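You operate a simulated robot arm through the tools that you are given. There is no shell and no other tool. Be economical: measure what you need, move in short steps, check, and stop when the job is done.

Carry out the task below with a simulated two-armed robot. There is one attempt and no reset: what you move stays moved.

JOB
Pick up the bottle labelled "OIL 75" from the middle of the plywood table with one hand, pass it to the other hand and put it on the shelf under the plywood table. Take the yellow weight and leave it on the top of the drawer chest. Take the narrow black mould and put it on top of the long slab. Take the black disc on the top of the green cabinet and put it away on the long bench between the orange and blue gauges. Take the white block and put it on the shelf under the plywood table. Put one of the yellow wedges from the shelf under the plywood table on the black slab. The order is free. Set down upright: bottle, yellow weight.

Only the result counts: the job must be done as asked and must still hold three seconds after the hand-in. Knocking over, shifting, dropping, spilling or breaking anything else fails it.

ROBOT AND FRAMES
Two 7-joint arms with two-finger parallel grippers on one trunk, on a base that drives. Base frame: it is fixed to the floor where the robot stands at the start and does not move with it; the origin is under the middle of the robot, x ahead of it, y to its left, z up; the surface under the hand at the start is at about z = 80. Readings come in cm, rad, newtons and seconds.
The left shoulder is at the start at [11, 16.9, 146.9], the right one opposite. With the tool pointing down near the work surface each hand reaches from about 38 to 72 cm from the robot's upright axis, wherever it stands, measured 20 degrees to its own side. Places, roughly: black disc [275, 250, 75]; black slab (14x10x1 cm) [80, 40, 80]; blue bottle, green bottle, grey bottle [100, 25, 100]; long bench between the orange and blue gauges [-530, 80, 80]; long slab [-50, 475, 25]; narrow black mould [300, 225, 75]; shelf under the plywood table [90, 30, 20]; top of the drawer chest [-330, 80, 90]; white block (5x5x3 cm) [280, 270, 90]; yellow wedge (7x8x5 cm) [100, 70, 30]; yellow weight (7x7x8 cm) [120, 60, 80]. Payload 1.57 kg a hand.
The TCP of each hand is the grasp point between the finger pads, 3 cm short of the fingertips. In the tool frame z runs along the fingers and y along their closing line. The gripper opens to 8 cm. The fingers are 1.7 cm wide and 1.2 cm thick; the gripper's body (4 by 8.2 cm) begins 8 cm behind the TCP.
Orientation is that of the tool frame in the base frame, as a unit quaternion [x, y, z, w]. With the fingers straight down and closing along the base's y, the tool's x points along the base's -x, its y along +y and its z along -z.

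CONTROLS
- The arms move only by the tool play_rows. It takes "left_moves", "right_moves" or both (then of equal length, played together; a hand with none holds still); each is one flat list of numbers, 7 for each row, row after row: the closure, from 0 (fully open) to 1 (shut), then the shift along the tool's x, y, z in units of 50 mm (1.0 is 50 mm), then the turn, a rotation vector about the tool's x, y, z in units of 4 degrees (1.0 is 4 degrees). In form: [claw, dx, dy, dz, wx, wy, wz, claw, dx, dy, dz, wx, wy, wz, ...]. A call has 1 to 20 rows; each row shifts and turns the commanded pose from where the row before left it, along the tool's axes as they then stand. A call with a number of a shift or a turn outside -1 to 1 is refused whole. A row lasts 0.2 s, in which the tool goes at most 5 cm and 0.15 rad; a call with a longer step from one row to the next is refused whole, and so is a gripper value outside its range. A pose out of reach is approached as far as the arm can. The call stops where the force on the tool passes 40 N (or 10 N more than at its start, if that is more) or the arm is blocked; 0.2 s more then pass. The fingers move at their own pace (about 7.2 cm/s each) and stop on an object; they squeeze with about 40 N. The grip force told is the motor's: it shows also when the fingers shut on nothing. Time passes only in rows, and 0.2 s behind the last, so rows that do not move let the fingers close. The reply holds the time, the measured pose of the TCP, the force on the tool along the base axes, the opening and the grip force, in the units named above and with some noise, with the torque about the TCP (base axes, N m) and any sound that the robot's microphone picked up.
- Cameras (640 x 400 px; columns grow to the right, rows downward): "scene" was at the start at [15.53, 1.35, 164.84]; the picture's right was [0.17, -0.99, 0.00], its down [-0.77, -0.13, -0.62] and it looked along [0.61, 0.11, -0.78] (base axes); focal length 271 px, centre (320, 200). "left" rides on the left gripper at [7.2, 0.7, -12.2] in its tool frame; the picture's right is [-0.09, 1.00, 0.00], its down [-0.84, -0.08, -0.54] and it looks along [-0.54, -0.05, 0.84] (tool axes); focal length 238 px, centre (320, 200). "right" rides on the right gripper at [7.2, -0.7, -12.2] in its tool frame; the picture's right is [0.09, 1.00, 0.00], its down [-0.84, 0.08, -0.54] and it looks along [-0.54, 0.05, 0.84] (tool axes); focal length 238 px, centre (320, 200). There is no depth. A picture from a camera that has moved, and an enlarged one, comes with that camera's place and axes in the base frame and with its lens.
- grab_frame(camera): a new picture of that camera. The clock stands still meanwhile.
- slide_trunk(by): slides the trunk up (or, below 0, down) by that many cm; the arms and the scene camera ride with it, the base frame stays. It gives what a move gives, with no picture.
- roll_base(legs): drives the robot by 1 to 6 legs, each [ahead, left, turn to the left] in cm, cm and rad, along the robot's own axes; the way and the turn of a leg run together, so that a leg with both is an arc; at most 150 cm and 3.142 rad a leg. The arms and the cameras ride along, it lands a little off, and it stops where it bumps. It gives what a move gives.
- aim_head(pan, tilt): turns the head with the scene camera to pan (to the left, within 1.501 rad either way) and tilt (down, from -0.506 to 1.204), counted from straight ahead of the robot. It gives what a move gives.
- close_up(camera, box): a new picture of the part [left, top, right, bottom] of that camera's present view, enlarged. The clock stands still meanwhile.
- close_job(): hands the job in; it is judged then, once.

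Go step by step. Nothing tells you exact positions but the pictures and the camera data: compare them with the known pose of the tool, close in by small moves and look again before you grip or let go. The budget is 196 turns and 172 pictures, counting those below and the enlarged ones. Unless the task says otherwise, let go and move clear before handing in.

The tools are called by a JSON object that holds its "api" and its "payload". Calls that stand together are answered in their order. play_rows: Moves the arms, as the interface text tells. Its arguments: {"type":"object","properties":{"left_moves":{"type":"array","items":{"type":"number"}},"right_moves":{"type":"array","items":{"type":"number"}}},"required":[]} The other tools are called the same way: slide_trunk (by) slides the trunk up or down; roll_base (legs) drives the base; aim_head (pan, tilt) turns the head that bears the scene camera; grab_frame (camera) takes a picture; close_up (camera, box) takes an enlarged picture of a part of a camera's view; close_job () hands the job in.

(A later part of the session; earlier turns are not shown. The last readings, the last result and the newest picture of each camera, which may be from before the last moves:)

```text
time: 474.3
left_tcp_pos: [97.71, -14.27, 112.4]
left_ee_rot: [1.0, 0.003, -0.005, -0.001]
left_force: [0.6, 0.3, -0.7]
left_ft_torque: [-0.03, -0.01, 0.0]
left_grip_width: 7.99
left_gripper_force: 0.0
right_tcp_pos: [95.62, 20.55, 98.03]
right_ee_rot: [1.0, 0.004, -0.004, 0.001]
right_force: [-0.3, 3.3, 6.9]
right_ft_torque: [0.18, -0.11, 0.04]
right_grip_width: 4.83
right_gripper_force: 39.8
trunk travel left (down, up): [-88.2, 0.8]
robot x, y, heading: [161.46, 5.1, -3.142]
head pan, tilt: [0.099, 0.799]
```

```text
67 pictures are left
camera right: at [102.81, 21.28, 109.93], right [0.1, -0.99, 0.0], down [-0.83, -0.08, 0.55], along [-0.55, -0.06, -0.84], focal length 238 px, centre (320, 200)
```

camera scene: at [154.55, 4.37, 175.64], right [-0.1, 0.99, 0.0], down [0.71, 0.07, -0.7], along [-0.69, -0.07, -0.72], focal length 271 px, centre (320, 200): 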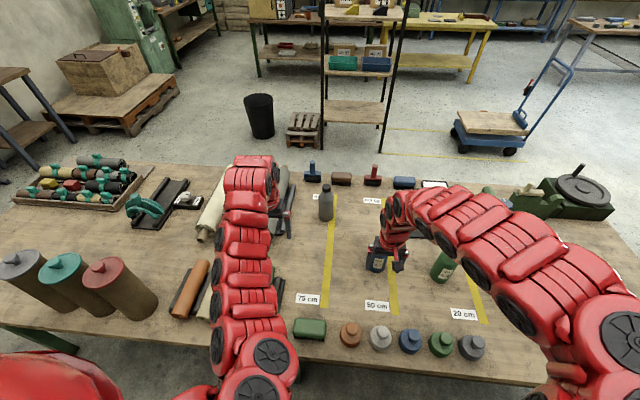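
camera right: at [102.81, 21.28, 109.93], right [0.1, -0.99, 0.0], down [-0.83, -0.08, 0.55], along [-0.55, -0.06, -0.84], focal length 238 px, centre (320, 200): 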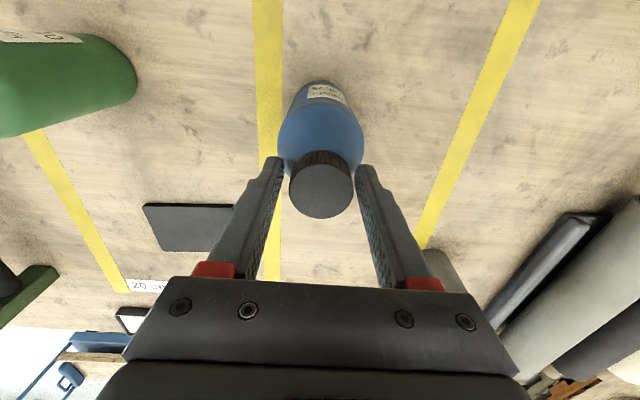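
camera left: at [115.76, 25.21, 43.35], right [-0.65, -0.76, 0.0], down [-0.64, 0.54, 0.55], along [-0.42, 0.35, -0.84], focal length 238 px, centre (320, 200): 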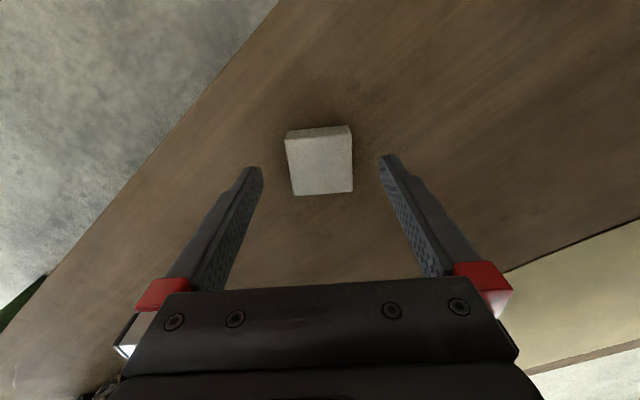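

The tips closed on the bottle's shoulder; open a bit, rise 1.4 cm and grip the cap proper.

{"api": "play_rows", "payload": {"right_moves": [0.2, 0, 0, 0, 0, 0, 0, 0.2, 0, 0, 0, 0, 0, 0, 0.2, 0, 0, -0.27, 0, 0, 0, 0.2, 0, 0, 0, 0, 0, 0, 1, 0, 0, 0, 0, 0, 0, 1, 0, 0, 0, 0, 0, 0, 1, 0, 0, 0, 0, 0, 0, 1, 0, 0, 0, 0, 0, 0, 1, 0, 0, 0, 0, 0, 0]}}

{"api": "grab_frame", "payload": {"camera": "right"}}

```text
time: 476.3
left_tcp_pos: [97.79, -14.33, 112.38]
left_ee_rot: [1.0, 0.002, -0.004, -0.001]
left_force: [0.7, 0.3, -0.1]
left_ft_torque: [0.0, -0.04, -0.02]
left_grip_width: 8.01
left_gripper_force: 0.0
right_tcp_pos: [95.75, 20.56, 99.28]
right_ee_rot: [1.0, 0.004, -0.004, 0.001]
right_force: [0.1, 2.9, 4.8]
right_ft_torque: [0.1, 0.05, 0.02]
right_grip_width: 3.48
right_gripper_force: 39.9
trunk travel left (down, up): [-88.2, 0.8]
robot x, y, heading: [161.13, 5.22, -3.136]
head pan, tilt: [0.099, 0.799]
```

```text
66 pictures are left
camera right: at [102.94, 21.23, 111.31], right [0.1, -0.99, 0.0], down [-0.83, -0.08, 0.55], along [-0.55, -0.06, -0.84], focal length 238 px, centre (320, 200)
```

right: 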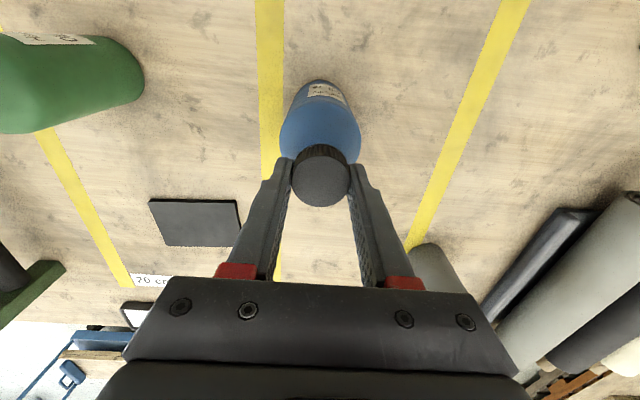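

Cap gripped. Lift straight up.

{"api": "play_rows", "payload": {"right_moves": [1, 0, 0, -0.2, 0, 0, 0, 1, 0, 0, -0.4, 0, 0, 0, 1, 0, 0, -0.6, 0, 0, 0, 1, 0, 0, -0.6, 0, 0, 0, 1, 0, 0, -0.6, 0, 0, 0, 1, 0, 0, -0.4, 0, 0, 0, 1, 0, 0, 0, 0, 0, 0]}}

{"api": "grab_frame", "payload": {"camera": "right"}}

{"api": "grab_frame", "payload": {"camera": "scene"}}

```text
time: 477.9
left_tcp_pos: [97.53, -14.18, 112.31]
left_ee_rot: [1.0, 0.003, -0.004, 0.0]
left_force: [-0.6, 0.3, 0.4]
left_ft_torque: [-0.05, -0.05, -0.05]
left_grip_width: 8.0
left_gripper_force: 0.0
right_tcp_pos: [95.52, 20.73, 113.06]
right_ee_rot: [1.0, 0.004, -0.002, 0.002]
right_force: [-0.1, 0.5, -5.3]
right_ft_torque: [-0.02, 0.06, -0.01]
right_grip_width: 3.29
right_gripper_force: 40.2
trunk travel left (down, up): [-88.2, 0.8]
robot x, y, heading: [161.21, 5.09, -3.141]
head pan, tilt: [0.099, 0.799]
```

```text
65 pictures are left
camera right: at [102.7, 21.46, 125.16], right [0.1, -0.99, 0.0], down [-0.83, -0.08, 0.55], along [-0.54, -0.06, -0.84], focal length 238 px, centre (320, 200)
```

right: 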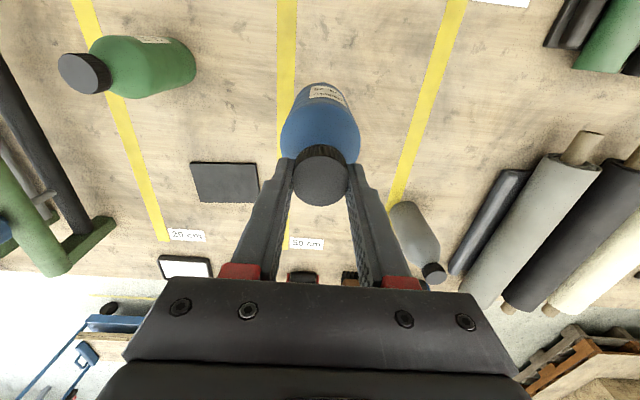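

```text
64 pictures are left
camera scene: at [144.91, 4.61, 175.59], right [-0.1, 0.99, 0.0], down [0.71, 0.07, -0.7], along [-0.69, -0.07, -0.72], focal length 271 px, centre (320, 200)
```

scene: 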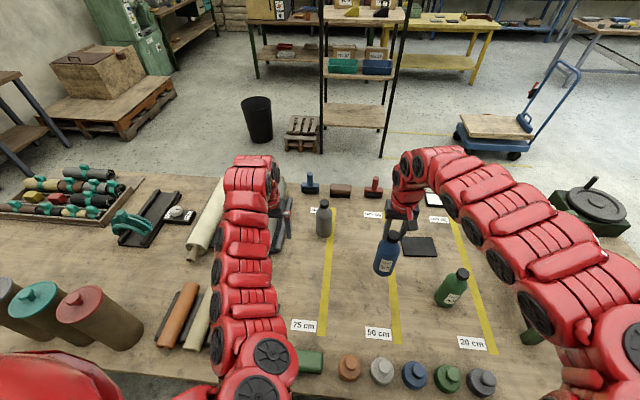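

Bottle is up (bottom ≈94). I back away from the table, then tilt the left hand 60° forward for the handover.

{"api": "roll_base", "payload": {"legs": [[-60, 0, 0]]}}

{"api": "play_rows", "payload": {"left_moves": [0, 0, 0, 0.3, 0, -1, 0, 0, 0, 0, 0.3, 0, -1, 0, 0, 0, 0, 0.3, 0, -1, 0, 0, 0, 0, 0.3, 0, -1, 0, 0, 0, 0, 0, 0, -1, 0, 0, 0, 0, 0, 0, -1, 0, 0, 0, 0, 0, 0, -1, 0, 0, 0, 0, 0, 0, -1, 0, 0, 0, 0, 0, 0, -1, 0, 0, 0, 0, 0, 0, -1, 0, 0, 0, 0, 0, 0, -1, 0, 0, 0, 0, 0, 0, -1, 0, 0, 0, 0, 0, 0, -1, 0, 0, 0, 0, 0, 0, -1, 0, 0, 0, 0, 0, 0, -1, 0]}}

{"api": "grab_frame", "payload": {"camera": "scene"}}

```text
time: 481.3
left_tcp_pos: [157.69, -14.28, 112.29]
left_ee_rot: [1.0, 0.003, -0.004, -0.002]
left_force: [0.2, 0.4, -0.4]
left_ft_torque: [-0.04, 0.0, 0.0]
left_grip_width: 8.03
left_gripper_force: 0.1
right_tcp_pos: [155.55, 20.64, 113.2]
right_ee_rot: [1.0, 0.005, -0.002, 0.001]
right_force: [0.5, 0.3, -5.2]
right_ft_torque: [0.01, 0.03, 0.04]
right_grip_width: 3.3
right_gripper_force: 39.9
trunk travel left (down, up): [-88.2, 0.8]
robot x, y, heading: [221.09, 5.01, -3.138]
head pan, tilt: [0.099, 0.799]
```

```text
time: 484.5
left_tcp_pos: [156.96, -14.14, 106.36]
left_ee_rot: [0.863, 0.003, -0.505, 0.001]
left_force: [0.3, -0.5, 0.6]
left_ft_torque: [0.0, -0.02, -0.02]
left_grip_width: 8.01
left_gripper_force: 0.1
right_tcp_pos: [155.59, 20.74, 113.3]
right_ee_rot: [1.0, 0.004, -0.004, 0.001]
right_force: [-0.1, 0.3, -4.5]
right_ft_torque: [0.01, 0.05, 0.04]
right_grip_width: 3.28
right_gripper_force: 40.1
trunk travel left (down, up): [-88.2, 0.8]
robot x, y, heading: [221.49, 5.24, -3.142]
head pan, tilt: [0.099, 0.799]
```

```text
63 pictures are left
camera scene: at [205.13, 4.48, 175.62], right [-0.1, 0.99, 0.0], down [0.71, 0.07, -0.7], along [-0.69, -0.07, -0.72], focal length 271 px, centre (320, 200)
```

scene: 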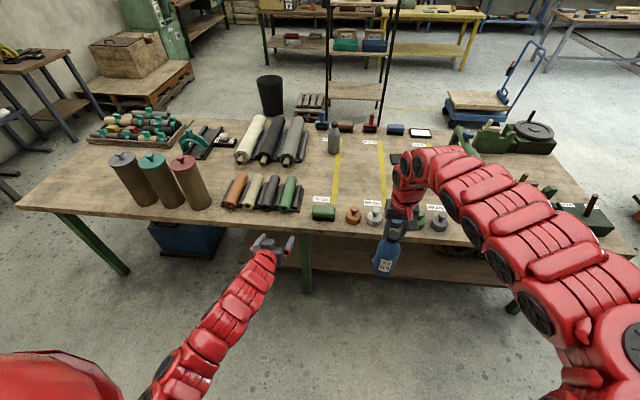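

{"api": "close_up", "payload": {"camera": "scene", "box": [340, 140, 460, 290]}}

{"api": "grab_frame", "payload": {"camera": "left"}}

{"api": "grab_frame", "payload": {"camera": "right"}}

```text
2.67 times, centred on (400, 215) of scene
camera zoom: at [205.13, 4.48, 175.62], right [-0.1, 0.99, 0.0], down [0.71, 0.07, -0.7], along [-0.69, -0.07, -0.72], focal length 723 px, centre (107, 160)
```

zoom: 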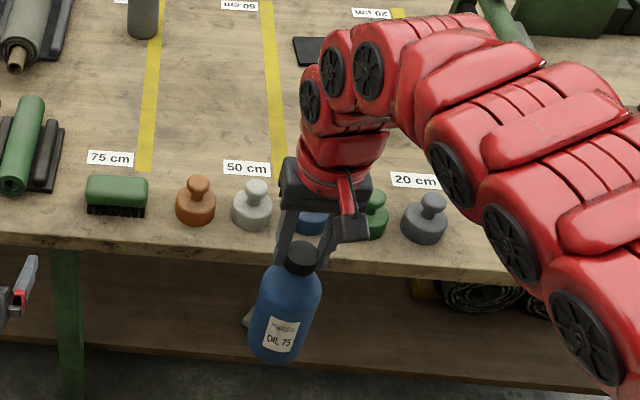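

```text
61 pictures are left
camera left: at [171.14, -14.81, 106.02], right [-0.04, -1.0, 0.08], down [0.06, 0.08, 1.0], along [-1.0, 0.04, 0.06], focal length 238 px, centre (320, 200)
```

left: 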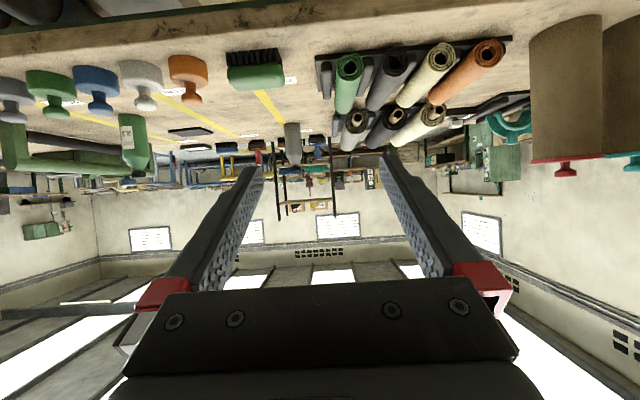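

```text
60 pictures are left
camera right: at [162.82, 21.36, 125.25], right [0.1, -0.99, 0.0], down [-0.83, -0.08, 0.55], along [-0.55, -0.06, -0.84], focal length 238 px, centre (320, 200)
```

right: 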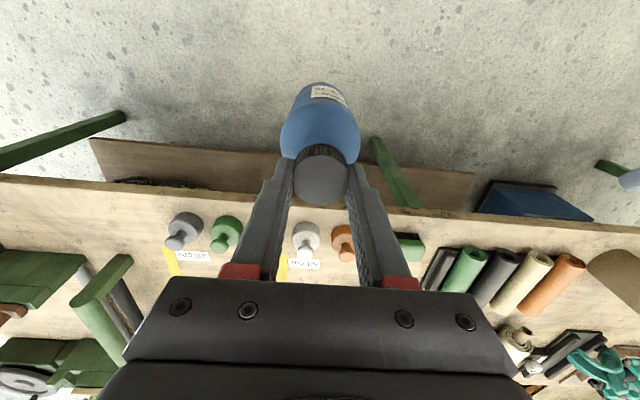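

The bottle hangs vertical. Bring the left hand behind it (14 cm short), at body height.

{"api": "play_rows", "payload": {"left_moves": [0, 0.75, 0, -0.57, 0, 0, 0, 0, 0.75, 0, -0.57, 0, 0, 0, 0, 0.75, 0, -0.57, 0, 0, 0, 0, 0, -0.87, 0, 0, 0, 0, 0, 0, -0.87, 0, 0, 0, 0, 0, 0, -0.87, 0, 0, 0, 0, 0, 0, -0.87, 0, 0, 0, 0, 0, 0, -0.87, 0, 0, 0, 0, 0, 0, -0.87, 0, 0, 0, 0, 0, 0, -0.87, 0, 0, 0, 0, 0, 0, -0.87, 0, 0, 0, 0, 0, 0, 0, 0, 0, 0, 0]}}

{"api": "grab_frame", "payload": {"camera": "scene"}}

{"api": "grab_frame", "payload": {"camera": "left"}}

```text
time: 487.1
left_tcp_pos: [169.95, 20.58, 100.92]
left_ee_rot: [0.864, 0.004, -0.503, 0.001]
left_force: [0.6, 1.1, 0.8]
left_ft_torque: [0.05, -0.01, 0.01]
left_grip_width: 7.99
left_gripper_force: 0.1
right_tcp_pos: [155.49, 20.64, 113.23]
right_ee_rot: [1.0, 0.004, -0.004, 0.0]
right_force: [0.0, -0.7, -5.1]
right_ft_torque: [-0.01, -0.01, 0.02]
right_grip_width: 3.27
right_gripper_force: 40.0
trunk travel left (down, up): [-88.2, 0.8]
robot x, y, heading: [221.44, 4.98, -3.141]
head pan, tilt: [0.099, 0.799]
```

```text
59 pictures are left
camera scene: at [205.14, 4.4, 175.62], right [-0.1, 0.99, 0.0], down [0.71, 0.07, -0.7], along [-0.69, -0.07, -0.72], focal length 271 px, centre (320, 200)
```

scene: 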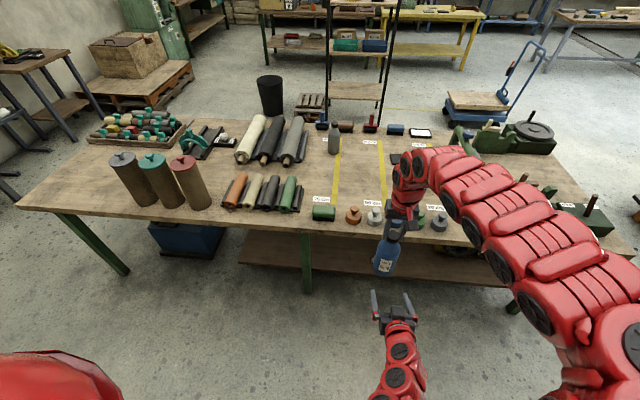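

```text
58 pictures are left
camera left: at [184.14, 20.08, 100.51], right [-0.04, -1.0, 0.08], down [0.06, 0.08, 1.0], along [-1.0, 0.04, 0.06], focal length 238 px, centre (320, 200)
```

left: 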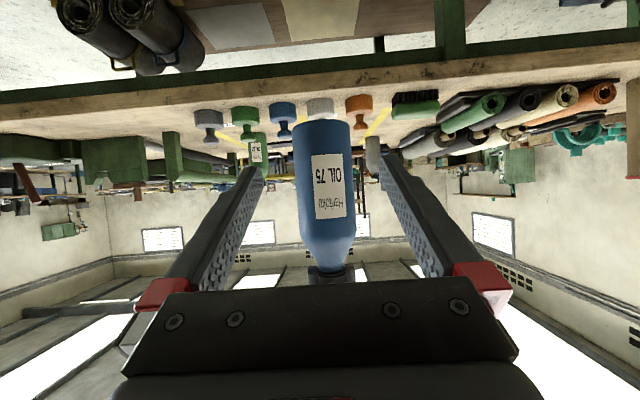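

The bottle (≈7.5 cm wide) is nicely centred between the left fingers. Advance to just before it and look again.

{"api": "play_rows", "payload": {"left_moves": [0, -0.32, -0.02, 0.55, 0, 0, 0, 0, -0.32, 0, 0.55, 0, 0, 0, 0, 0, 0, 0, 0, 0, 0]}}

{"api": "grab_frame", "payload": {"camera": "left"}}

```text
time: 487.9
left_tcp_pos: [163.24, 20.75, 101.1]
left_ee_rot: [0.864, 0.003, -0.504, 0.002]
left_force: [-0.5, 0.5, 0.4]
left_ft_torque: [-0.06, 0.0, 0.0]
left_grip_width: 7.99
left_gripper_force: 0.1
right_tcp_pos: [155.73, 20.62, 113.21]
right_ee_rot: [1.0, 0.005, -0.004, 0.002]
right_force: [0.4, -0.5, -5.2]
right_ft_torque: [0.01, 0.0, 0.02]
right_grip_width: 3.26
right_gripper_force: 39.8
trunk travel left (down, up): [-88.2, 0.8]
robot x, y, heading: [220.94, 4.93, -3.14]
head pan, tilt: [0.099, 0.799]
```

```text
57 pictures are left
camera left: at [177.5, 20.22, 100.77], right [-0.04, -1.0, 0.08], down [0.06, 0.08, 1.0], along [-1.0, 0.04, 0.06], focal length 238 px, centre (320, 200)
```

left: 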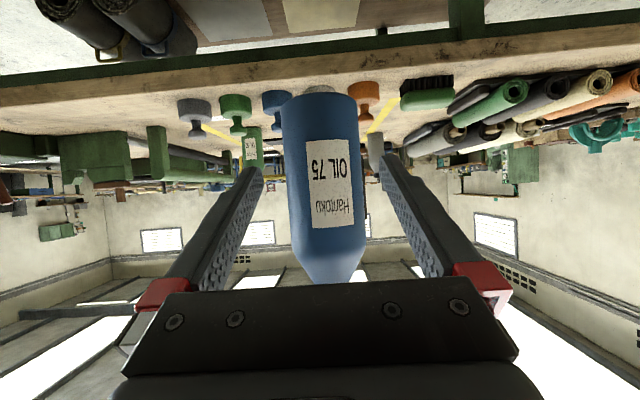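

Centred. Advance onto the bottle and close gently.

{"api": "play_rows", "payload": {"left_moves": [0, -0.25, -0.02, 0.43, 0, 0, 0, 0, -0.25, 0, 0.43, 0, 0, 0, 0, -0.23, 0, 0.4, 0, 0, 0, 0, 0, 0, 0, 0, 0, 0, 1, 0, 0, 0, 0, 0, 0, 1, 0, 0, 0, 0, 0, 0, 1, 0, 0, 0, 0, 0, 0, 1, 0, 0, 0, 0, 0, 0]}}

{"api": "grab_frame", "payload": {"camera": "left"}}

{"api": "grab_frame", "payload": {"camera": "right"}}

```text
time: 489.7
left_tcp_pos: [156.09, 20.65, 101.1]
left_ee_rot: [0.864, 0.003, -0.503, 0.001]
left_force: [-2.7, -6.7, -1.6]
left_ft_torque: [0.56, -0.25, -0.4]
left_grip_width: 6.73
left_gripper_force: 40.1
right_tcp_pos: [155.72, 20.63, 113.26]
right_ee_rot: [1.0, 0.004, -0.003, -0.001]
right_force: [2.5, 6.4, 2.1]
right_ft_torque: [0.25, -0.13, 0.43]
right_grip_width: 3.26
right_gripper_force: 40.0
trunk travel left (down, up): [-88.2, 0.8]
robot x, y, heading: [221.06, 5.22, -3.138]
head pan, tilt: [0.099, 0.799]
```

```text
56 pictures are left
camera left: at [170.3, 20.18, 100.72], right [-0.04, -1.0, 0.08], down [0.06, 0.08, 1.0], along [-1.0, 0.04, 0.05], focal length 238 px, centre (320, 200)
```

left: 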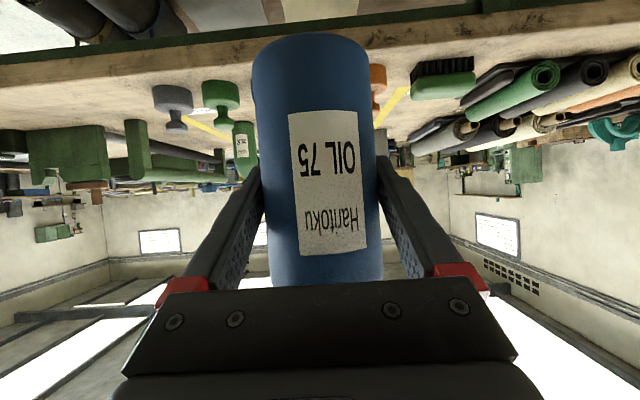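

```text
55 pictures are left
camera right: at [162.8, 21.41, 125.25], right [0.1, -0.99, 0.0], down [-0.83, -0.08, 0.55], along [-0.54, -0.05, -0.84], focal length 238 px, centre (320, 200)
```

right: 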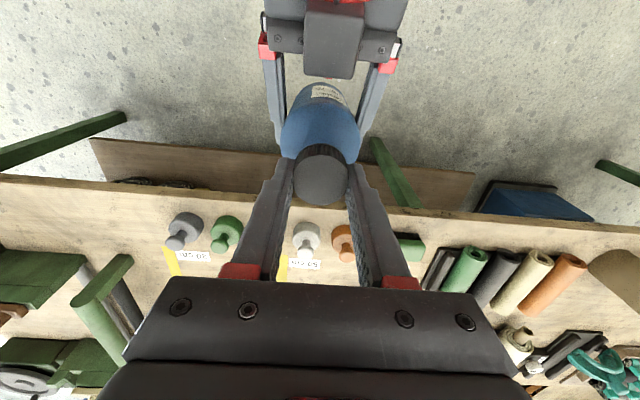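

Both hands hold the bottle. Release with the right hand, rise, and draw the left hand down and away.

{"api": "play_rows", "payload": {"right_moves": [0.4, 0, 0, 0, 0, 0, 0, 0, 0, 0, 0, 0, 0, 0, 0, 0, 0, 0, 0, 0, 0, 0, 0, 0, 0, 0, 0, 0, 0, 0, 0, -0.4, 0, 0, 0, 0, 0, 0, -0.4, 0, 0, 0, 0, 0, 0, 0, 0, 0, 0, 0, 0, 0, 0, 0, 0, 0, 0, 0, 0, 0, 0, 0, 0], "left_moves": [1, 0, 0, 0, 0, 0, 0, 1, 0, 0, 0, 0, 0, 0, 1, 0, 0, 0, 0, 0, 0, 1, 0, 0, 0, 0, 0, 0, 1, 0, 0, 0, 0, 0, 0, 1, 0, 0, 0, 0, 0, 0, 1, 0.6, 0, 0.35, 0, 0, 0, 1, 0.6, 0, 0.35, 0, 0, 0, 1, 0, 0, 0, 0, 0, 0]}}

{"api": "grab_frame", "payload": {"camera": "left"}}

{"api": "grab_frame", "payload": {"camera": "scene"}}

```text
time: 491.7
left_tcp_pos: [156.09, 20.87, 94.08]
left_ee_rot: [0.864, 0.005, -0.504, 0.002]
left_force: [0.1, -0.8, 0.0]
left_ft_torque: [0.0, 0.01, 0.01]
left_grip_width: 6.75
left_gripper_force: 40.1
right_tcp_pos: [155.88, 20.9, 117.4]
right_ee_rot: [1.0, 0.004, -0.003, 0.001]
right_force: [0.3, -0.6, 0.0]
right_ft_torque: [-0.03, 0.01, 0.02]
right_grip_width: 7.98
right_gripper_force: 0.0
trunk travel left (down, up): [-88.2, 0.8]
robot x, y, heading: [221.47, 5.05, -3.136]
head pan, tilt: [0.099, 0.799]
```

```text
54 pictures are left
camera left: at [170.23, 20.21, 93.73], right [-0.04, -1.0, 0.08], down [0.06, 0.08, 1.0], along [-1.0, 0.04, 0.06], focal length 238 px, centre (320, 200)
```

left: 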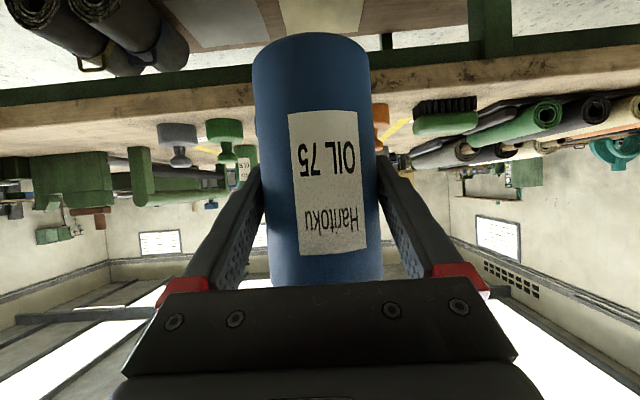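

```text
53 pictures are left
camera scene: at [205.16, 4.45, 175.62], right [-0.1, 0.99, 0.0], down [0.71, 0.07, -0.7], along [-0.69, -0.07, -0.72], focal length 271 px, centre (320, 200)
```

scene: 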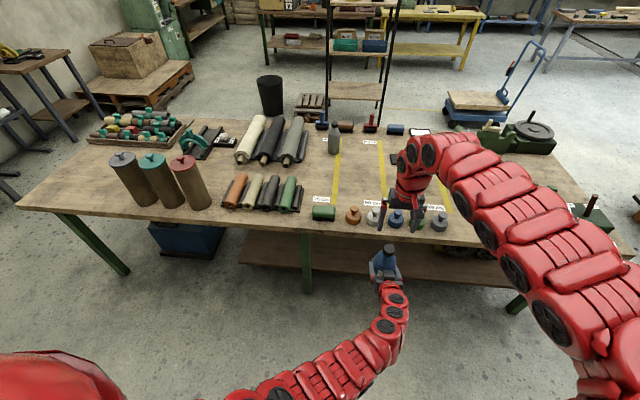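

The left hand holds the bottle. Separate the arms (right outward/back, left to its side), then lower the trunk.

{"api": "play_rows", "payload": {"right_moves": [0, 0.42, -0.85, 0, 0, 0, 0, 0, 0.42, -0.85, 0, 0, 0, 0, 0, 0.42, -0.85, 0, 0, 0, 0, 0, 0.42, -0.85, 0, 0, 0, 0, 0, 0.42, -0.85, 0, 0, 0, 0, 0, 0, 0, 0, 0, 0, 0, 0, 0, 0, 0, 0, 0, 0, 0, 0, 0, 0, 0, 0, 0], "left_moves": [1, 0, 0.9, 0, 0, 0, 0, 1, 0, 0.9, 0, 0, 0, 0, 1, 0, 0.9, 0, 0, 0, 0, 1, 0, 0.9, 0, 0, 0, 0, 1, 0, 0.9, 0, 0, 0, 0, 1, 0, 0.9, 0, 0, 0, 0, 1, 0, 0.9, 0, 0, 0, 0, 1, 0, 0.9, 0, 0, 0, 0]}}

{"api": "slide_trunk", "payload": {"by": -40}}

{"api": "slide_trunk", "payload": {"by": -18}}

{"api": "roll_base", "payload": {"legs": [[0, 0, -0.607], [10, 20, 0]]}}

{"api": "aim_head", "payload": {"pan": 0.5, "tilt": 0.7}}

{"api": "grab_frame", "payload": {"camera": "scene"}}

```text
time: 493.5
left_tcp_pos: [156.15, -15.46, 94.24]
left_ee_rot: [0.864, 0.004, -0.504, 0.001]
left_force: [0.3, 0.3, -0.2]
left_ft_torque: [0.0, -0.04, -0.01]
left_grip_width: 6.73
left_gripper_force: 40.0
right_tcp_pos: [160.39, 42.66, 117.16]
right_ee_rot: [1.0, 0.005, -0.003, 0.001]
right_force: [0.6, -1.2, -0.2]
right_ft_torque: [0.03, 0.0, -0.05]
right_grip_width: 7.98
right_gripper_force: 0.1
right hand out of reach, approached as far as the arm can: row 1, 2, 3, 4, 5
trunk travel left (down, up): [-88.2, 0.8]
robot x, y, heading: [221.49, 5.11, -3.139]
head pan, tilt: [0.099, 0.799]
```

```text
time: 497.4
left_tcp_pos: [156.12, -15.28, 54.27]
left_ee_rot: [0.864, 0.002, -0.504, 0.0]
left_force: [-0.1, 0.0, -0.1]
left_ft_torque: [0.01, -0.02, 0.01]
left_grip_width: 6.73
left_gripper_force: 40.0
right_tcp_pos: [160.3, 42.76, 77.09]
right_ee_rot: [1.0, 0.004, -0.002, 0.001]
right_force: [0.8, -0.2, -0.5]
right_ft_torque: [0.03, 0.03, -0.01]
right_grip_width: 7.99
right_gripper_force: 0.0
trunk travel left (down, up): [-48.2, 40.8]
robot x, y, heading: [220.95, 5.24, -3.137]
head pan, tilt: [0.099, 0.799]
```

```text
time: 499.4
left_tcp_pos: [156.18, -15.32, 36.25]
left_ee_rot: [0.864, 0.002, -0.503, 0.0]
left_force: [1.2, -0.6, 0.2]
left_ft_torque: [0.0, 0.0, 0.01]
left_grip_width: 6.75
left_gripper_force: 40.0
right_tcp_pos: [160.38, 42.75, 59.12]
right_ee_rot: [1.0, 0.004, -0.002, 0.0]
right_force: [0.1, -0.7, 0.4]
right_ft_torque: [-0.01, 0.01, -0.01]
right_grip_width: 8.03
right_gripper_force: 0.0
trunk travel left (down, up): [-30.2, 58.8]
robot x, y, heading: [221.08, 5.42, -3.136]
head pan, tilt: [0.099, 0.799]
```

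```text
time: 502.7
left_tcp_pos: [136.35, 13.16, 36.2]
left_ee_rot: [0.828, -0.247, -0.482, -0.145]
left_force: [-0.9, -0.1, 0.3]
left_ft_torque: [0.0, 0.02, 0.02]
left_grip_width: 6.73
left_gripper_force: 39.6
right_tcp_pos: [172.22, 59.08, 59.18]
right_ee_rot: [0.958, -0.287, -0.002, 0.001]
right_force: [0.4, -0.8, -0.6]
right_ft_torque: [0.01, 0.01, -0.01]
right_grip_width: 8.0
right_gripper_force: 0.0
trunk travel left (down, up): [-30.2, 58.8]
robot x, y, heading: [201.93, -6.11, 2.554]
head pan, tilt: [0.099, 0.799]
```

```text
time: 503.6
left_tcp_pos: [136.36, 13.02, 36.2]
left_ee_rot: [0.828, -0.247, -0.482, -0.145]
left_force: [0.3, -0.2, -0.4]
left_ft_torque: [-0.02, -0.02, -0.01]
left_grip_width: 6.73
left_gripper_force: 40.2
right_tcp_pos: [172.14, 58.9, 59.09]
right_ee_rot: [0.958, -0.286, -0.002, 0.0]
right_force: [-0.1, 0.4, -0.6]
right_ft_torque: [0.05, 0.0, -0.07]
right_grip_width: 8.0
right_gripper_force: 0.0
trunk travel left (down, up): [-30.2, 58.8]
robot x, y, heading: [201.3, -5.78, 2.553]
head pan, tilt: [0.499, 0.7]
```

```text
52 pictures are left
camera scene: at [186.7, -0.68, 118.44], right [0.09, 1.0, 0.0], down [0.64, -0.06, -0.76], along [-0.76, 0.07, -0.64], focal length 271 px, centre (320, 200)
```

scene: 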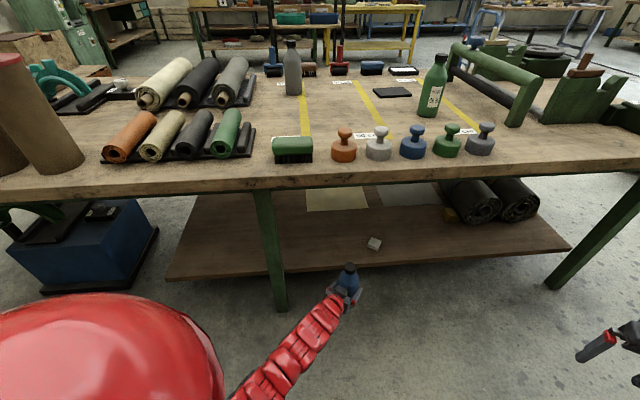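

The table leg stands near [121,-13], so I choose the free spot between block and wedge, ≈[107, 45]. Shift along y first, then go in.

{"api": "roll_base", "payload": {"legs": [[17.8, -26.6, 0], [16.5, 11, 0]]}}

{"api": "aim_head", "payload": {"pan": 0.6, "tilt": 0.8}}

{"api": "grab_frame", "payload": {"camera": "scene"}}

```text
time: 506.9
left_tcp_pos: [117.31, 45.26, 36.17]
left_ee_rot: [0.828, -0.247, -0.482, -0.145]
left_force: [0.6, -0.1, -0.2]
left_ft_torque: [0.02, -0.01, 0.01]
left_grip_width: 6.74
left_gripper_force: 40.2
right_tcp_pos: [153.07, 91.31, 59.07]
right_ee_rot: [0.958, -0.287, -0.003, 0.001]
right_force: [-0.1, 0.9, -0.1]
right_ft_torque: [-0.02, -0.04, 0.04]
right_grip_width: 8.0
right_gripper_force: 0.1
trunk travel left (down, up): [-30.2, 58.8]
robot x, y, heading: [182.74, 26.11, 2.558]
head pan, tilt: [0.499, 0.7]
```

```text
time: 507.6
left_tcp_pos: [117.26, 45.25, 36.14]
left_ee_rot: [0.828, -0.247, -0.482, -0.145]
left_force: [0.4, -0.2, -0.1]
left_ft_torque: [0.0, -0.03, 0.04]
left_grip_width: 6.73
left_gripper_force: 40.0
right_tcp_pos: [152.95, 91.2, 59.08]
right_ee_rot: [0.958, -0.287, -0.001, 0.001]
right_force: [0.8, -0.2, -0.2]
right_ft_torque: [-0.01, -0.02, 0.01]
right_grip_width: 8.01
right_gripper_force: 0.1
trunk travel left (down, up): [-30.2, 58.8]
robot x, y, heading: [182.68, 26.37, 2.553]
head pan, tilt: [0.6, 0.799]
```

```text
51 pictures are left
camera scene: at [167.98, 30.62, 117.62], right [-0.01, 1.0, 0.0], down [0.72, 0.01, -0.7], along [-0.7, -0.01, -0.72], focal length 271 px, centre (320, 200)
```

scene: 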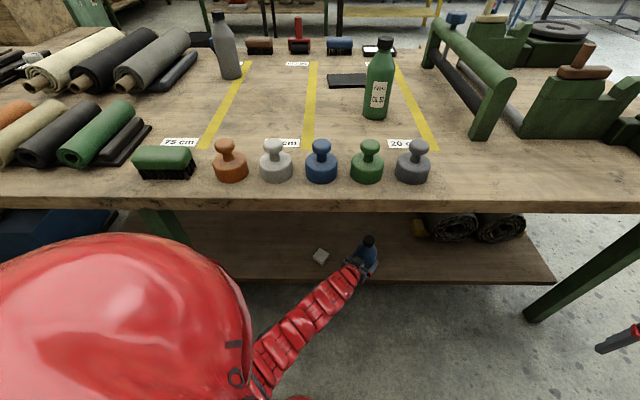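

Ten more cm inward, then lower to contact.

{"api": "roll_base", "payload": {"legs": [[9, 6, 0]]}}

{"api": "grab_frame", "payload": {"camera": "scene"}}

{"api": "grab_frame", "payload": {"camera": "left"}}

```text
time: 508.8
left_tcp_pos: [106.35, 45.0, 36.15]
left_ee_rot: [0.829, -0.246, -0.481, -0.144]
left_force: [-0.1, 1.1, -0.1]
left_ft_torque: [0.03, -0.01, 0.03]
left_grip_width: 6.74
left_gripper_force: 40.1
right_tcp_pos: [141.83, 90.94, 59.03]
right_ee_rot: [0.959, -0.284, -0.002, 0.001]
right_force: [0.3, 0.1, -0.3]
right_ft_torque: [0.04, -0.02, 0.02]
right_grip_width: 7.99
right_gripper_force: 0.1
trunk travel left (down, up): [-30.2, 58.8]
robot x, y, heading: [171.87, 26.01, 2.559]
head pan, tilt: [0.6, 0.799]
```

```text
50 pictures are left
camera scene: at [157.02, 30.49, 117.6], right [-0.02, 1.0, 0.0], down [0.72, 0.01, -0.7], along [-0.7, -0.01, -0.72], focal length 271 px, centre (320, 200)
```

scene: 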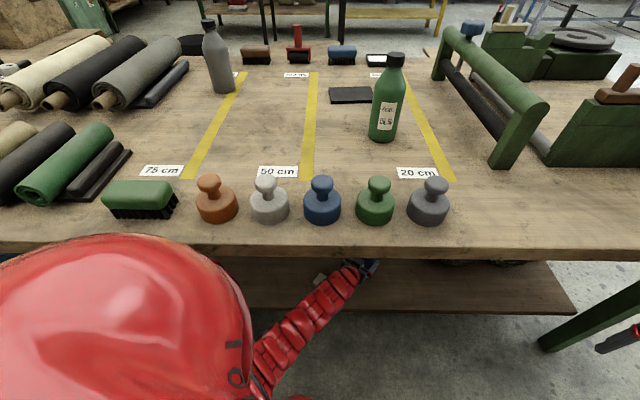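

```text
49 pictures are left
camera left: at [117.86, 36.68, 35.78], right [-0.58, -0.81, 0.08], down [0.09, 0.03, 1.0], along [-0.81, 0.59, 0.05], focal length 238 px, centre (320, 200)
```

left: 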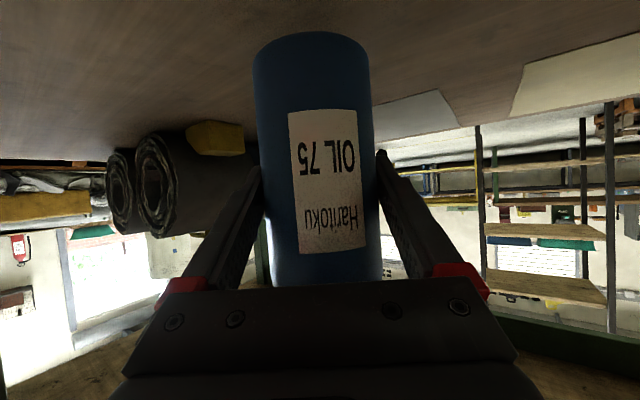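

Lower to the shelf in small steps.

{"api": "play_rows", "payload": {"left_moves": [1, 0.26, 0, 0.15, 0, 0, 0, 1, 0.26, 0, 0.15, 0, 0, 0, 1, 0, 0, 0, 0, 0, 0, 1, 0.052, 0, 0.03, 0, 0, 0, 1, 0.052, 0, 0.03, 0, 0, 0, 1, 0.052, 0, 0.03, 0, 0, 0, 1, 0.052, 0, 0.03, 0, 0, 0, 1, 0.052, 0, 0.03, 0, 0, 0, 1, 0.052, 0, 0.03, 0, 0, 0, 1, 0.052, 0, 0.03, 0, 0, 0, 1, 0.052, 0, 0.03, 0, 0, 0, 1, 0.052, 0, 0.03, 0, 0, 0, 1, 0.052, 0, 0.03, 0, 0, 0]}}

{"api": "grab_frame", "payload": {"camera": "left"}}

```text
time: 511.6
left_tcp_pos: [106.49, 44.89, 30.29]
left_ee_rot: [0.827, -0.246, -0.484, -0.144]
left_force: [-0.2, -3.3, 32.5]
left_ft_torque: [0.05, 0.18, -0.21]
left_grip_width: 6.74
left_gripper_force: 39.7
right_tcp_pos: [142.13, 91.05, 59.26]
right_ee_rot: [0.959, -0.285, -0.004, 0.001]
right_force: [0.5, 0.0, 0.3]
right_ft_torque: [-0.05, -0.01, 0.01]
right_grip_width: 8.01
right_gripper_force: 0.2
trunk travel left (down, up): [-30.2, 58.8]
robot x, y, heading: [171.68, 26.45, 2.56]
head pan, tilt: [0.6, 0.799]
```

```text
48 pictures are left
camera left: at [117.95, 36.68, 29.92], right [-0.58, -0.81, 0.08], down [0.09, 0.03, 1.0], along [-0.81, 0.59, 0.06], focal length 238 px, centre (320, 200)
```

left: 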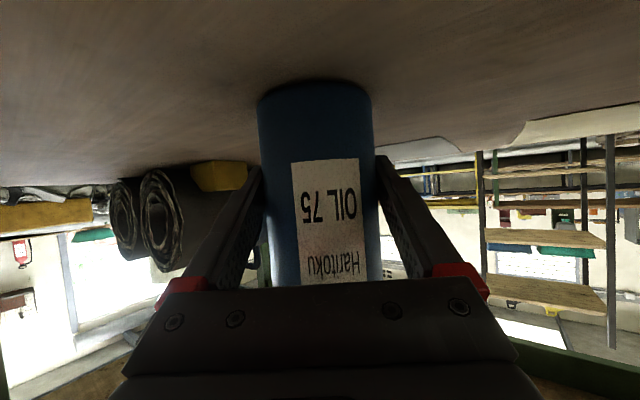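

Standing on the shelf. Ease off 2 mm, open, and withdraw straight back.

{"api": "play_rows", "payload": {"left_moves": [1, -0.035, 0, -0.02, 0, 0, 0, 0.4, 0, 0, 0, 0, 0, 0, 0, 0, 0, 0, 0, 0, 0, 0, 0, 0, 0, 0, 0, 0, 0, 0, 0, 0, 0, 0, 0, 0, 0.1, 0, -0.17, 0, 0, 0, 0, 0.2, 0, -0.35, 0, 0, 0, 0, 0.3, 0, -0.52, 0, 0, 0, 0, 0.3, 0, -0.52, 0, 0, 0, 0, 0.3, 0, -0.52, 0, 0, 0, 0, 0, 0, 0, 0, 0, 0]}}

{"api": "grab_frame", "payload": {"camera": "left"}}

```text
time: 514.0
left_tcp_pos: [116.34, 38.54, 30.41]
left_ee_rot: [0.828, -0.247, -0.482, -0.145]
left_force: [-0.2, 0.4, -0.2]
left_ft_torque: [0.0, 0.03, -0.03]
left_grip_width: 8.01
left_gripper_force: 0.1
right_tcp_pos: [142.04, 91.06, 59.16]
right_ee_rot: [0.959, -0.285, -0.002, 0.0]
right_force: [-0.2, 0.0, -0.4]
right_ft_torque: [-0.01, 0.01, 0.0]
right_grip_width: 8.03
right_gripper_force: 0.1
trunk travel left (down, up): [-30.2, 58.8]
robot x, y, heading: [171.74, 26.09, 2.558]
head pan, tilt: [0.6, 0.799]
```

```text
47 pictures are left
camera left: at [127.81, 30.14, 30.08], right [-0.58, -0.81, 0.08], down [0.09, 0.03, 1.0], along [-0.81, 0.59, 0.06], focal length 238 px, centre (320, 200)
```

left: 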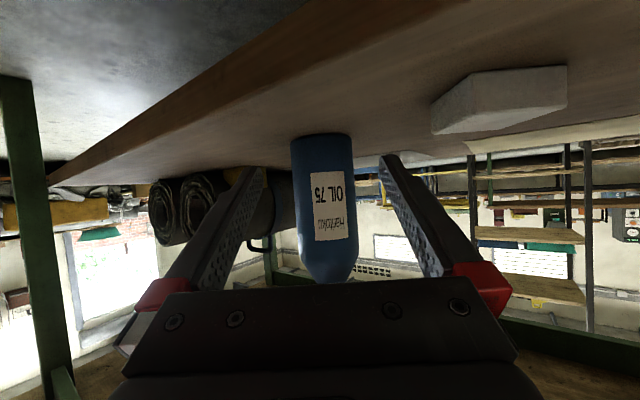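

Bottle stands upright on the shelf. The other roll's wedge, at the table's +y end (≈[94, 111]), is easier to reach from that end. I back out, level the left hand again, and drive around.

{"api": "roll_base", "payload": {"legs": [[-16.6, -11, 0], [49, -116, 0], [0, 0, 2.15]]}}

{"api": "play_rows", "payload": {"left_moves": [0, 0, 0, 0, 0, 1, 0, 0, 0, 0, 0, 0, 1, 0, 0, 0, 0, 0, 0, 1, 0, 0, 0, 0, 0, 0, 1, 0, 0, 0, 0, 0, 0, 1, 0, 0, 0, 0, 0, 0, 1, 0, 0, 0, 0, 0, 0, 1, 0, 0, 0, 0, 0, 0, 1, 0, 0, 0, 0, 0, 0, 1, 0, 0, 0, 0, 0, 0, 1, 0, 0, 0, 0, 0, 0, 1, 0, 0, 0, 0, 0, 0, 1, 0, 0, 0, 0, 0, 0, 1, 0, 0, 0, 0, 0, 0, 1, 0, 0, 0, 0, 0, 0, 1, 0]}}

{"api": "aim_head", "payload": {"pan": -0.4, "tilt": 0.6}}

{"api": "grab_frame", "payload": {"camera": "scene"}}

```text
time: 526.6
left_tcp_pos: [235.1, 95.41, 30.4]
left_ee_rot: [0.608, 0.613, -0.356, 0.357]
left_force: [-0.1, -0.5, -0.1]
left_ft_torque: [0.01, -0.03, 0.02]
left_grip_width: 8.02
left_gripper_force: 0.0
right_tcp_pos: [177.03, 87.83, 59.23]
right_ee_rot: [0.705, 0.709, -0.001, 0.002]
right_force: [0.3, -0.7, -0.3]
right_ft_torque: [-0.04, 0.02, -0.02]
right_grip_width: 8.02
right_gripper_force: 0.1
trunk travel left (down, up): [-30.2, 58.8]
robot x, y, heading: [214.7, 148.57, -1.568]
head pan, tilt: [0.6, 0.799]
```

```text
time: 529.8
left_tcp_pos: [235.01, 95.37, 30.4]
left_ee_rot: [0.705, 0.709, -0.003, 0.001]
left_force: [0.5, 0.6, -0.6]
left_ft_torque: [-0.04, 0.01, 0.02]
left_grip_width: 7.99
left_gripper_force: 0.0
right_tcp_pos: [176.97, 87.74, 59.16]
right_ee_rot: [0.705, 0.71, -0.001, 0.001]
right_force: [-0.9, -0.6, 0.4]
right_ft_torque: [0.0, -0.02, -0.02]
right_grip_width: 7.98
right_gripper_force: 0.0
trunk travel left (down, up): [-30.2, 58.8]
robot x, y, heading: [214.7, 148.2, -1.573]
head pan, tilt: [0.6, 0.799]
```

```text
time: 531.1
left_tcp_pos: [235.09, 95.48, 30.34]
left_ee_rot: [0.705, 0.709, -0.004, 0.002]
left_force: [0.6, -0.3, -0.7]
left_ft_torque: [0.02, 0.0, 0.0]
left_grip_width: 8.01
left_gripper_force: 0.0
right_tcp_pos: [176.93, 87.74, 59.08]
right_ee_rot: [0.705, 0.71, -0.001, 0.002]
right_force: [0.3, -0.3, 0.3]
right_ft_torque: [-0.02, 0.0, -0.01]
right_grip_width: 8.0
right_gripper_force: 0.1
trunk travel left (down, up): [-30.2, 58.8]
robot x, y, heading: [215.01, 148.12, -1.573]
head pan, tilt: [-0.4, 0.6]
```

```text
46 pictures are left
camera scene: at [211.25, 132.4, 119.31], right [-0.92, 0.39, 0.0], down [0.22, 0.52, -0.82], along [-0.32, -0.76, -0.57], focal length 271 px, centre (320, 200)
```

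scene: 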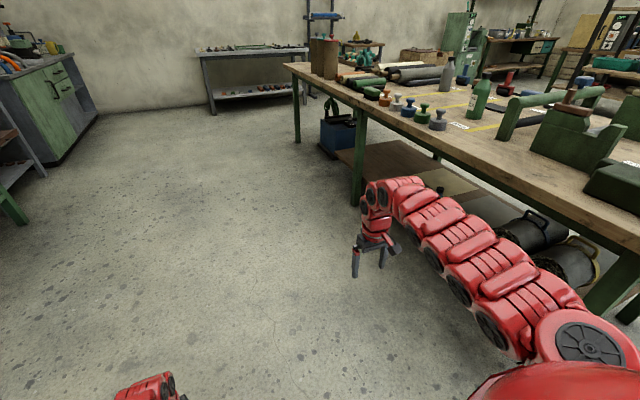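

{"api": "roll_base", "payload": {"legs": [[-52, 0, 0], [0, -101, 0]]}}

{"api": "aim_head", "payload": {"pan": -0.3, "tilt": 0.6}}

{"api": "grab_frame", "payload": {"camera": "scene"}}

```text
time: 538.9
left_tcp_pos: [130.26, 145.75, 30.42]
left_ee_rot: [0.714, 0.7, -0.004, 0.002]
left_force: [-1.0, 0.0, 0.4]
left_ft_torque: [-0.01, 0.01, 0.01]
left_grip_width: 7.99
left_gripper_force: 0.0
right_tcp_pos: [72.35, 139.61, 59.14]
right_ee_rot: [0.714, 0.701, -0.001, 0.003]
right_force: [0.0, -0.2, 0.2]
right_ft_torque: [0.02, 0.0, 0.03]
right_grip_width: 7.99
right_gripper_force: 0.2
trunk travel left (down, up): [-30.2, 58.8]
robot x, y, heading: [111.32, 199.29, -1.597]
head pan, tilt: [-0.4, 0.6]
```

```text
time: 539.6
left_tcp_pos: [130.55, 145.71, 30.44]
left_ee_rot: [0.715, 0.7, -0.003, 0.002]
left_force: [0.4, -1.1, 0.2]
left_ft_torque: [0.02, 0.01, -0.01]
left_grip_width: 8.03
left_gripper_force: 0.1
right_tcp_pos: [72.36, 139.59, 59.14]
right_ee_rot: [0.714, 0.7, -0.001, 0.002]
right_force: [-1.0, 0.8, 0.2]
right_ft_torque: [0.0, -0.05, -0.02]
right_grip_width: 8.0
right_gripper_force: 0.0
trunk travel left (down, up): [-30.2, 58.8]
robot x, y, heading: [111.58, 199.21, -1.591]
head pan, tilt: [-0.3, 0.6]
```

```text
45 pictures are left
camera scene: at [108.52, 183.01, 119.31], right [-0.95, 0.32, 0.0], down [0.18, 0.54, -0.82], along [-0.26, -0.78, -0.57], focal length 271 px, centre (320, 200)
```

scene: 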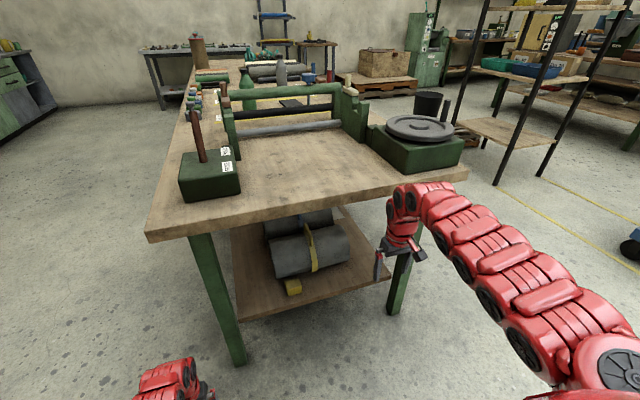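

{"api": "close_up", "payload": {"camera": "scene", "box": [230, 200, 390, 325]}}

```text
3.20 times, centred on (310, 262) of scene
camera zoom: at [108.52, 183.01, 119.31], right [-0.95, 0.32, 0.0], down [0.18, 0.54, -0.82], along [-0.26, -0.78, -0.57], focal length 867 px, centre (352, 0)
```

zoom: 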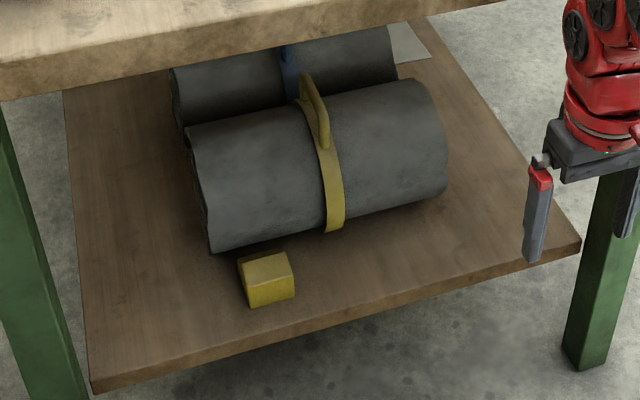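

The wedge lies free-standing at ≈[96, 111.5], its outer face at y≈114. I bring the right hand inward with a 40° forward tilt, raise the left hand, then lower the trunk.

{"api": "play_rows", "payload": {"right_moves": [0, 0, 0.9, 0, 0, -1, 0, 0, 0, 0.9, 0, 0, -1, 0, 0, 0, 0.9, 0, 0, -1, 0, 0, 0, 0.9, 0, 0, -1, 0, 0, 0, 0, 0, 0, -1, 0, 0, 0, 0, 0, 0, -1, 0, 0, 0, 0, 0, 0, -1, 0, 0, 0, 0, 0, 0, -1, 0, 0, 0, 0, 0, 0, -1, 0, 0, 0, 0, 0, 0, -1, 0], "left_moves": [0, 0, 0, -0.8, 0, 0, 0, 0, 0, 0, -0.8, 0, 0, 0, 0, 0, 0, -0.8, 0, 0, 0, 0, 0, 0, -0.8, 0, 0, 0, 0, 0, 0, -0.8, 0, 0, 0, 0, 0, 0, 0, 0, 0, 0, 0, 0, 0, 0, 0, 0, 0, 0, 0, 0, 0, 0, 0, 0, 0, 0, 0, 0, 0, 0, 0, 0, 0, 0, 0, 0, 0, 0]}}

{"api": "slide_trunk", "payload": {"by": -20}}

{"api": "roll_base", "payload": {"legs": [[0, 0, 0.02], [12, 4, 0]]}}

{"api": "grab_frame", "payload": {"camera": "right"}}

{"api": "grab_frame", "payload": {"camera": "scene"}}

```text
time: 541.8
left_tcp_pos: [130.47, 145.52, 49.23]
left_ee_rot: [0.714, 0.7, -0.005, 0.003]
left_force: [0.3, -0.2, 0.0]
left_ft_torque: [0.03, 0.0, 0.02]
left_grip_width: 8.01
left_gripper_force: 0.0
left hand out of reach, approached as far as the arm can: row 5
right_tcp_pos: [86.41, 120.69, 57.0]
right_ee_rot: [0.67, 0.657, -0.245, 0.242]
right_force: [-0.5, 0.2, 0.0]
right_ft_torque: [0.0, 0.05, 0.01]
right_grip_width: 8.0
right_gripper_force: 0.1
right hand out of reach, approached as far as the arm can: row 1, 2, 3, 4, 5, 6, 7, 8, 9, 10
trunk travel left (down, up): [-30.2, 58.8]
robot x, y, heading: [111.53, 199.38, -1.596]
head pan, tilt: [-0.3, 0.6]
```

```text
time: 543.9
left_tcp_pos: [130.45, 145.56, 29.37]
left_ee_rot: [0.715, 0.699, -0.006, 0.003]
left_force: [0.1, 0.0, -0.8]
left_ft_torque: [-0.01, 0.05, -0.03]
left_grip_width: 8.02
left_gripper_force: 0.1
right_tcp_pos: [86.51, 120.61, 37.1]
right_ee_rot: [0.671, 0.657, -0.245, 0.242]
right_force: [0.6, -0.2, -0.2]
right_ft_torque: [0.0, 0.02, 0.01]
right_grip_width: 8.03
right_gripper_force: 0.1
trunk travel left (down, up): [-10.2, 78.8]
robot x, y, heading: [111.38, 198.84, -1.594]
head pan, tilt: [-0.3, 0.6]
```

```text
time: 545.6
left_tcp_pos: [135.04, 134.03, 29.16]
left_ee_rot: [0.71, 0.705, -0.006, 0.003]
left_force: [0.4, 0.1, 0.4]
left_ft_torque: [0.02, 0.01, 0.04]
left_grip_width: 8.0
left_gripper_force: 0.0
right_tcp_pos: [91.06, 108.41, 37.26]
right_ee_rot: [0.667, 0.66, -0.246, 0.243]
right_force: [-0.5, 1.2, -1.7]
right_ft_torque: [0.04, 0.0, -0.06]
right_grip_width: 7.97
right_gripper_force: 0.0
trunk travel left (down, up): [-10.2, 78.8]
robot x, y, heading: [115.82, 187.72, -1.586]
head pan, tilt: [-0.3, 0.6]
stopped in leg 2: the force on the tool passed its limit at 50 N (the readings are from after the stop); the commanded pose is now the measured one
```

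```text
43 pictures are left
camera right: at [90.37, 121.74, 41.77], right [1.0, 0.06, -0.06], down [0.07, -0.28, 0.96], along [0.04, -0.96, -0.29], focal length 238 px, centre (320, 200)
```

right: 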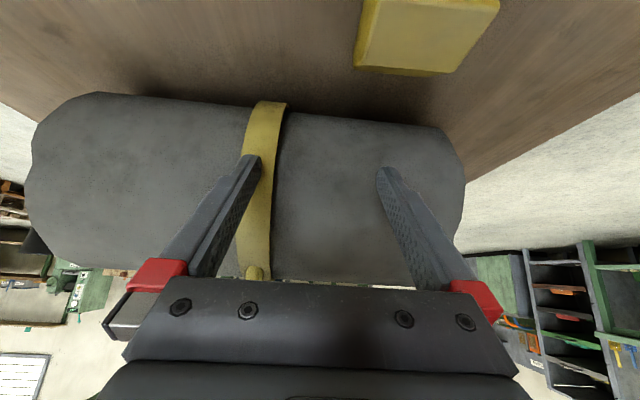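

```text
42 pictures are left
camera scene: at [112.53, 171.22, 99.3], right [-0.95, 0.31, 0.0], down [0.17, 0.54, -0.82], along [-0.25, -0.79, -0.57], focal length 271 px, centre (320, 200)
```

scene: 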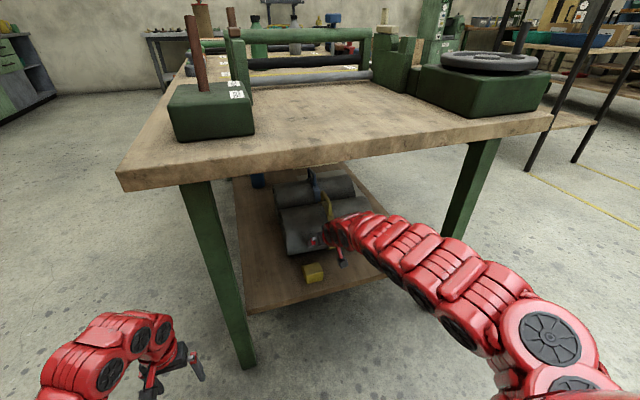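

I touched the roll because the hand was further forward than intended. Back off at once and check the rolls.

{"api": "roll_base", "payload": {"legs": [[-14, 0, 0]]}}

{"api": "close_up", "payload": {"camera": "scene", "box": [220, 150, 380, 300]}}

{"api": "grab_frame", "payload": {"camera": "right"}}

```text
time: 547.0
left_tcp_pos: [135.16, 148.3, 29.21]
left_ee_rot: [0.709, 0.705, -0.006, 0.004]
left_force: [-1.2, -0.1, -0.6]
left_ft_torque: [-0.03, 0.02, 0.0]
left_grip_width: 8.01
left_gripper_force: 0.0
right_tcp_pos: [91.3, 122.49, 37.3]
right_ee_rot: [0.665, 0.661, -0.246, 0.245]
right_force: [0.6, 0.0, 0.3]
right_ft_torque: [0.01, 0.0, -0.01]
right_grip_width: 8.0
right_gripper_force: 0.1
trunk travel left (down, up): [-10.2, 78.8]
robot x, y, heading: [115.22, 201.66, -1.578]
head pan, tilt: [-0.3, 0.6]
```

```text
2.67 times, centred on (300, 225) of scene
camera zoom: at [112.68, 185.33, 99.31], right [-0.95, 0.3, 0.0], down [0.17, 0.54, -0.83], along [-0.25, -0.79, -0.57], focal length 723 px, centre (373, 133)
```

zoom: 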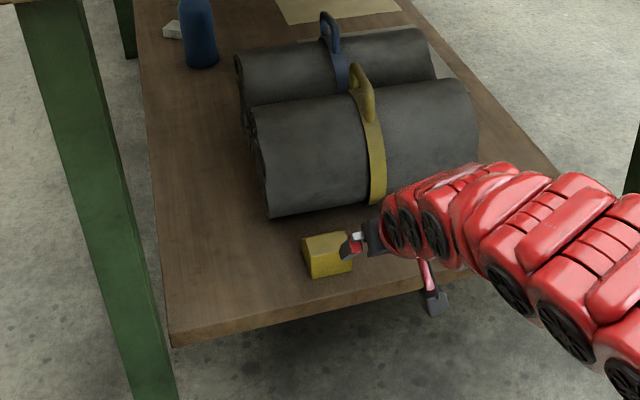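

```text
40 pictures are left
camera right: at [90.6, 135.8, 41.79], right [1.0, 0.06, -0.06], down [0.08, -0.28, 0.96], along [0.04, -0.96, -0.29], focal length 238 px, centre (320, 200)
```

right: 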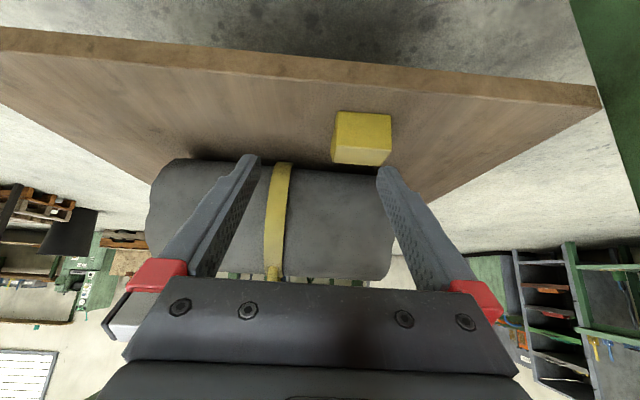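

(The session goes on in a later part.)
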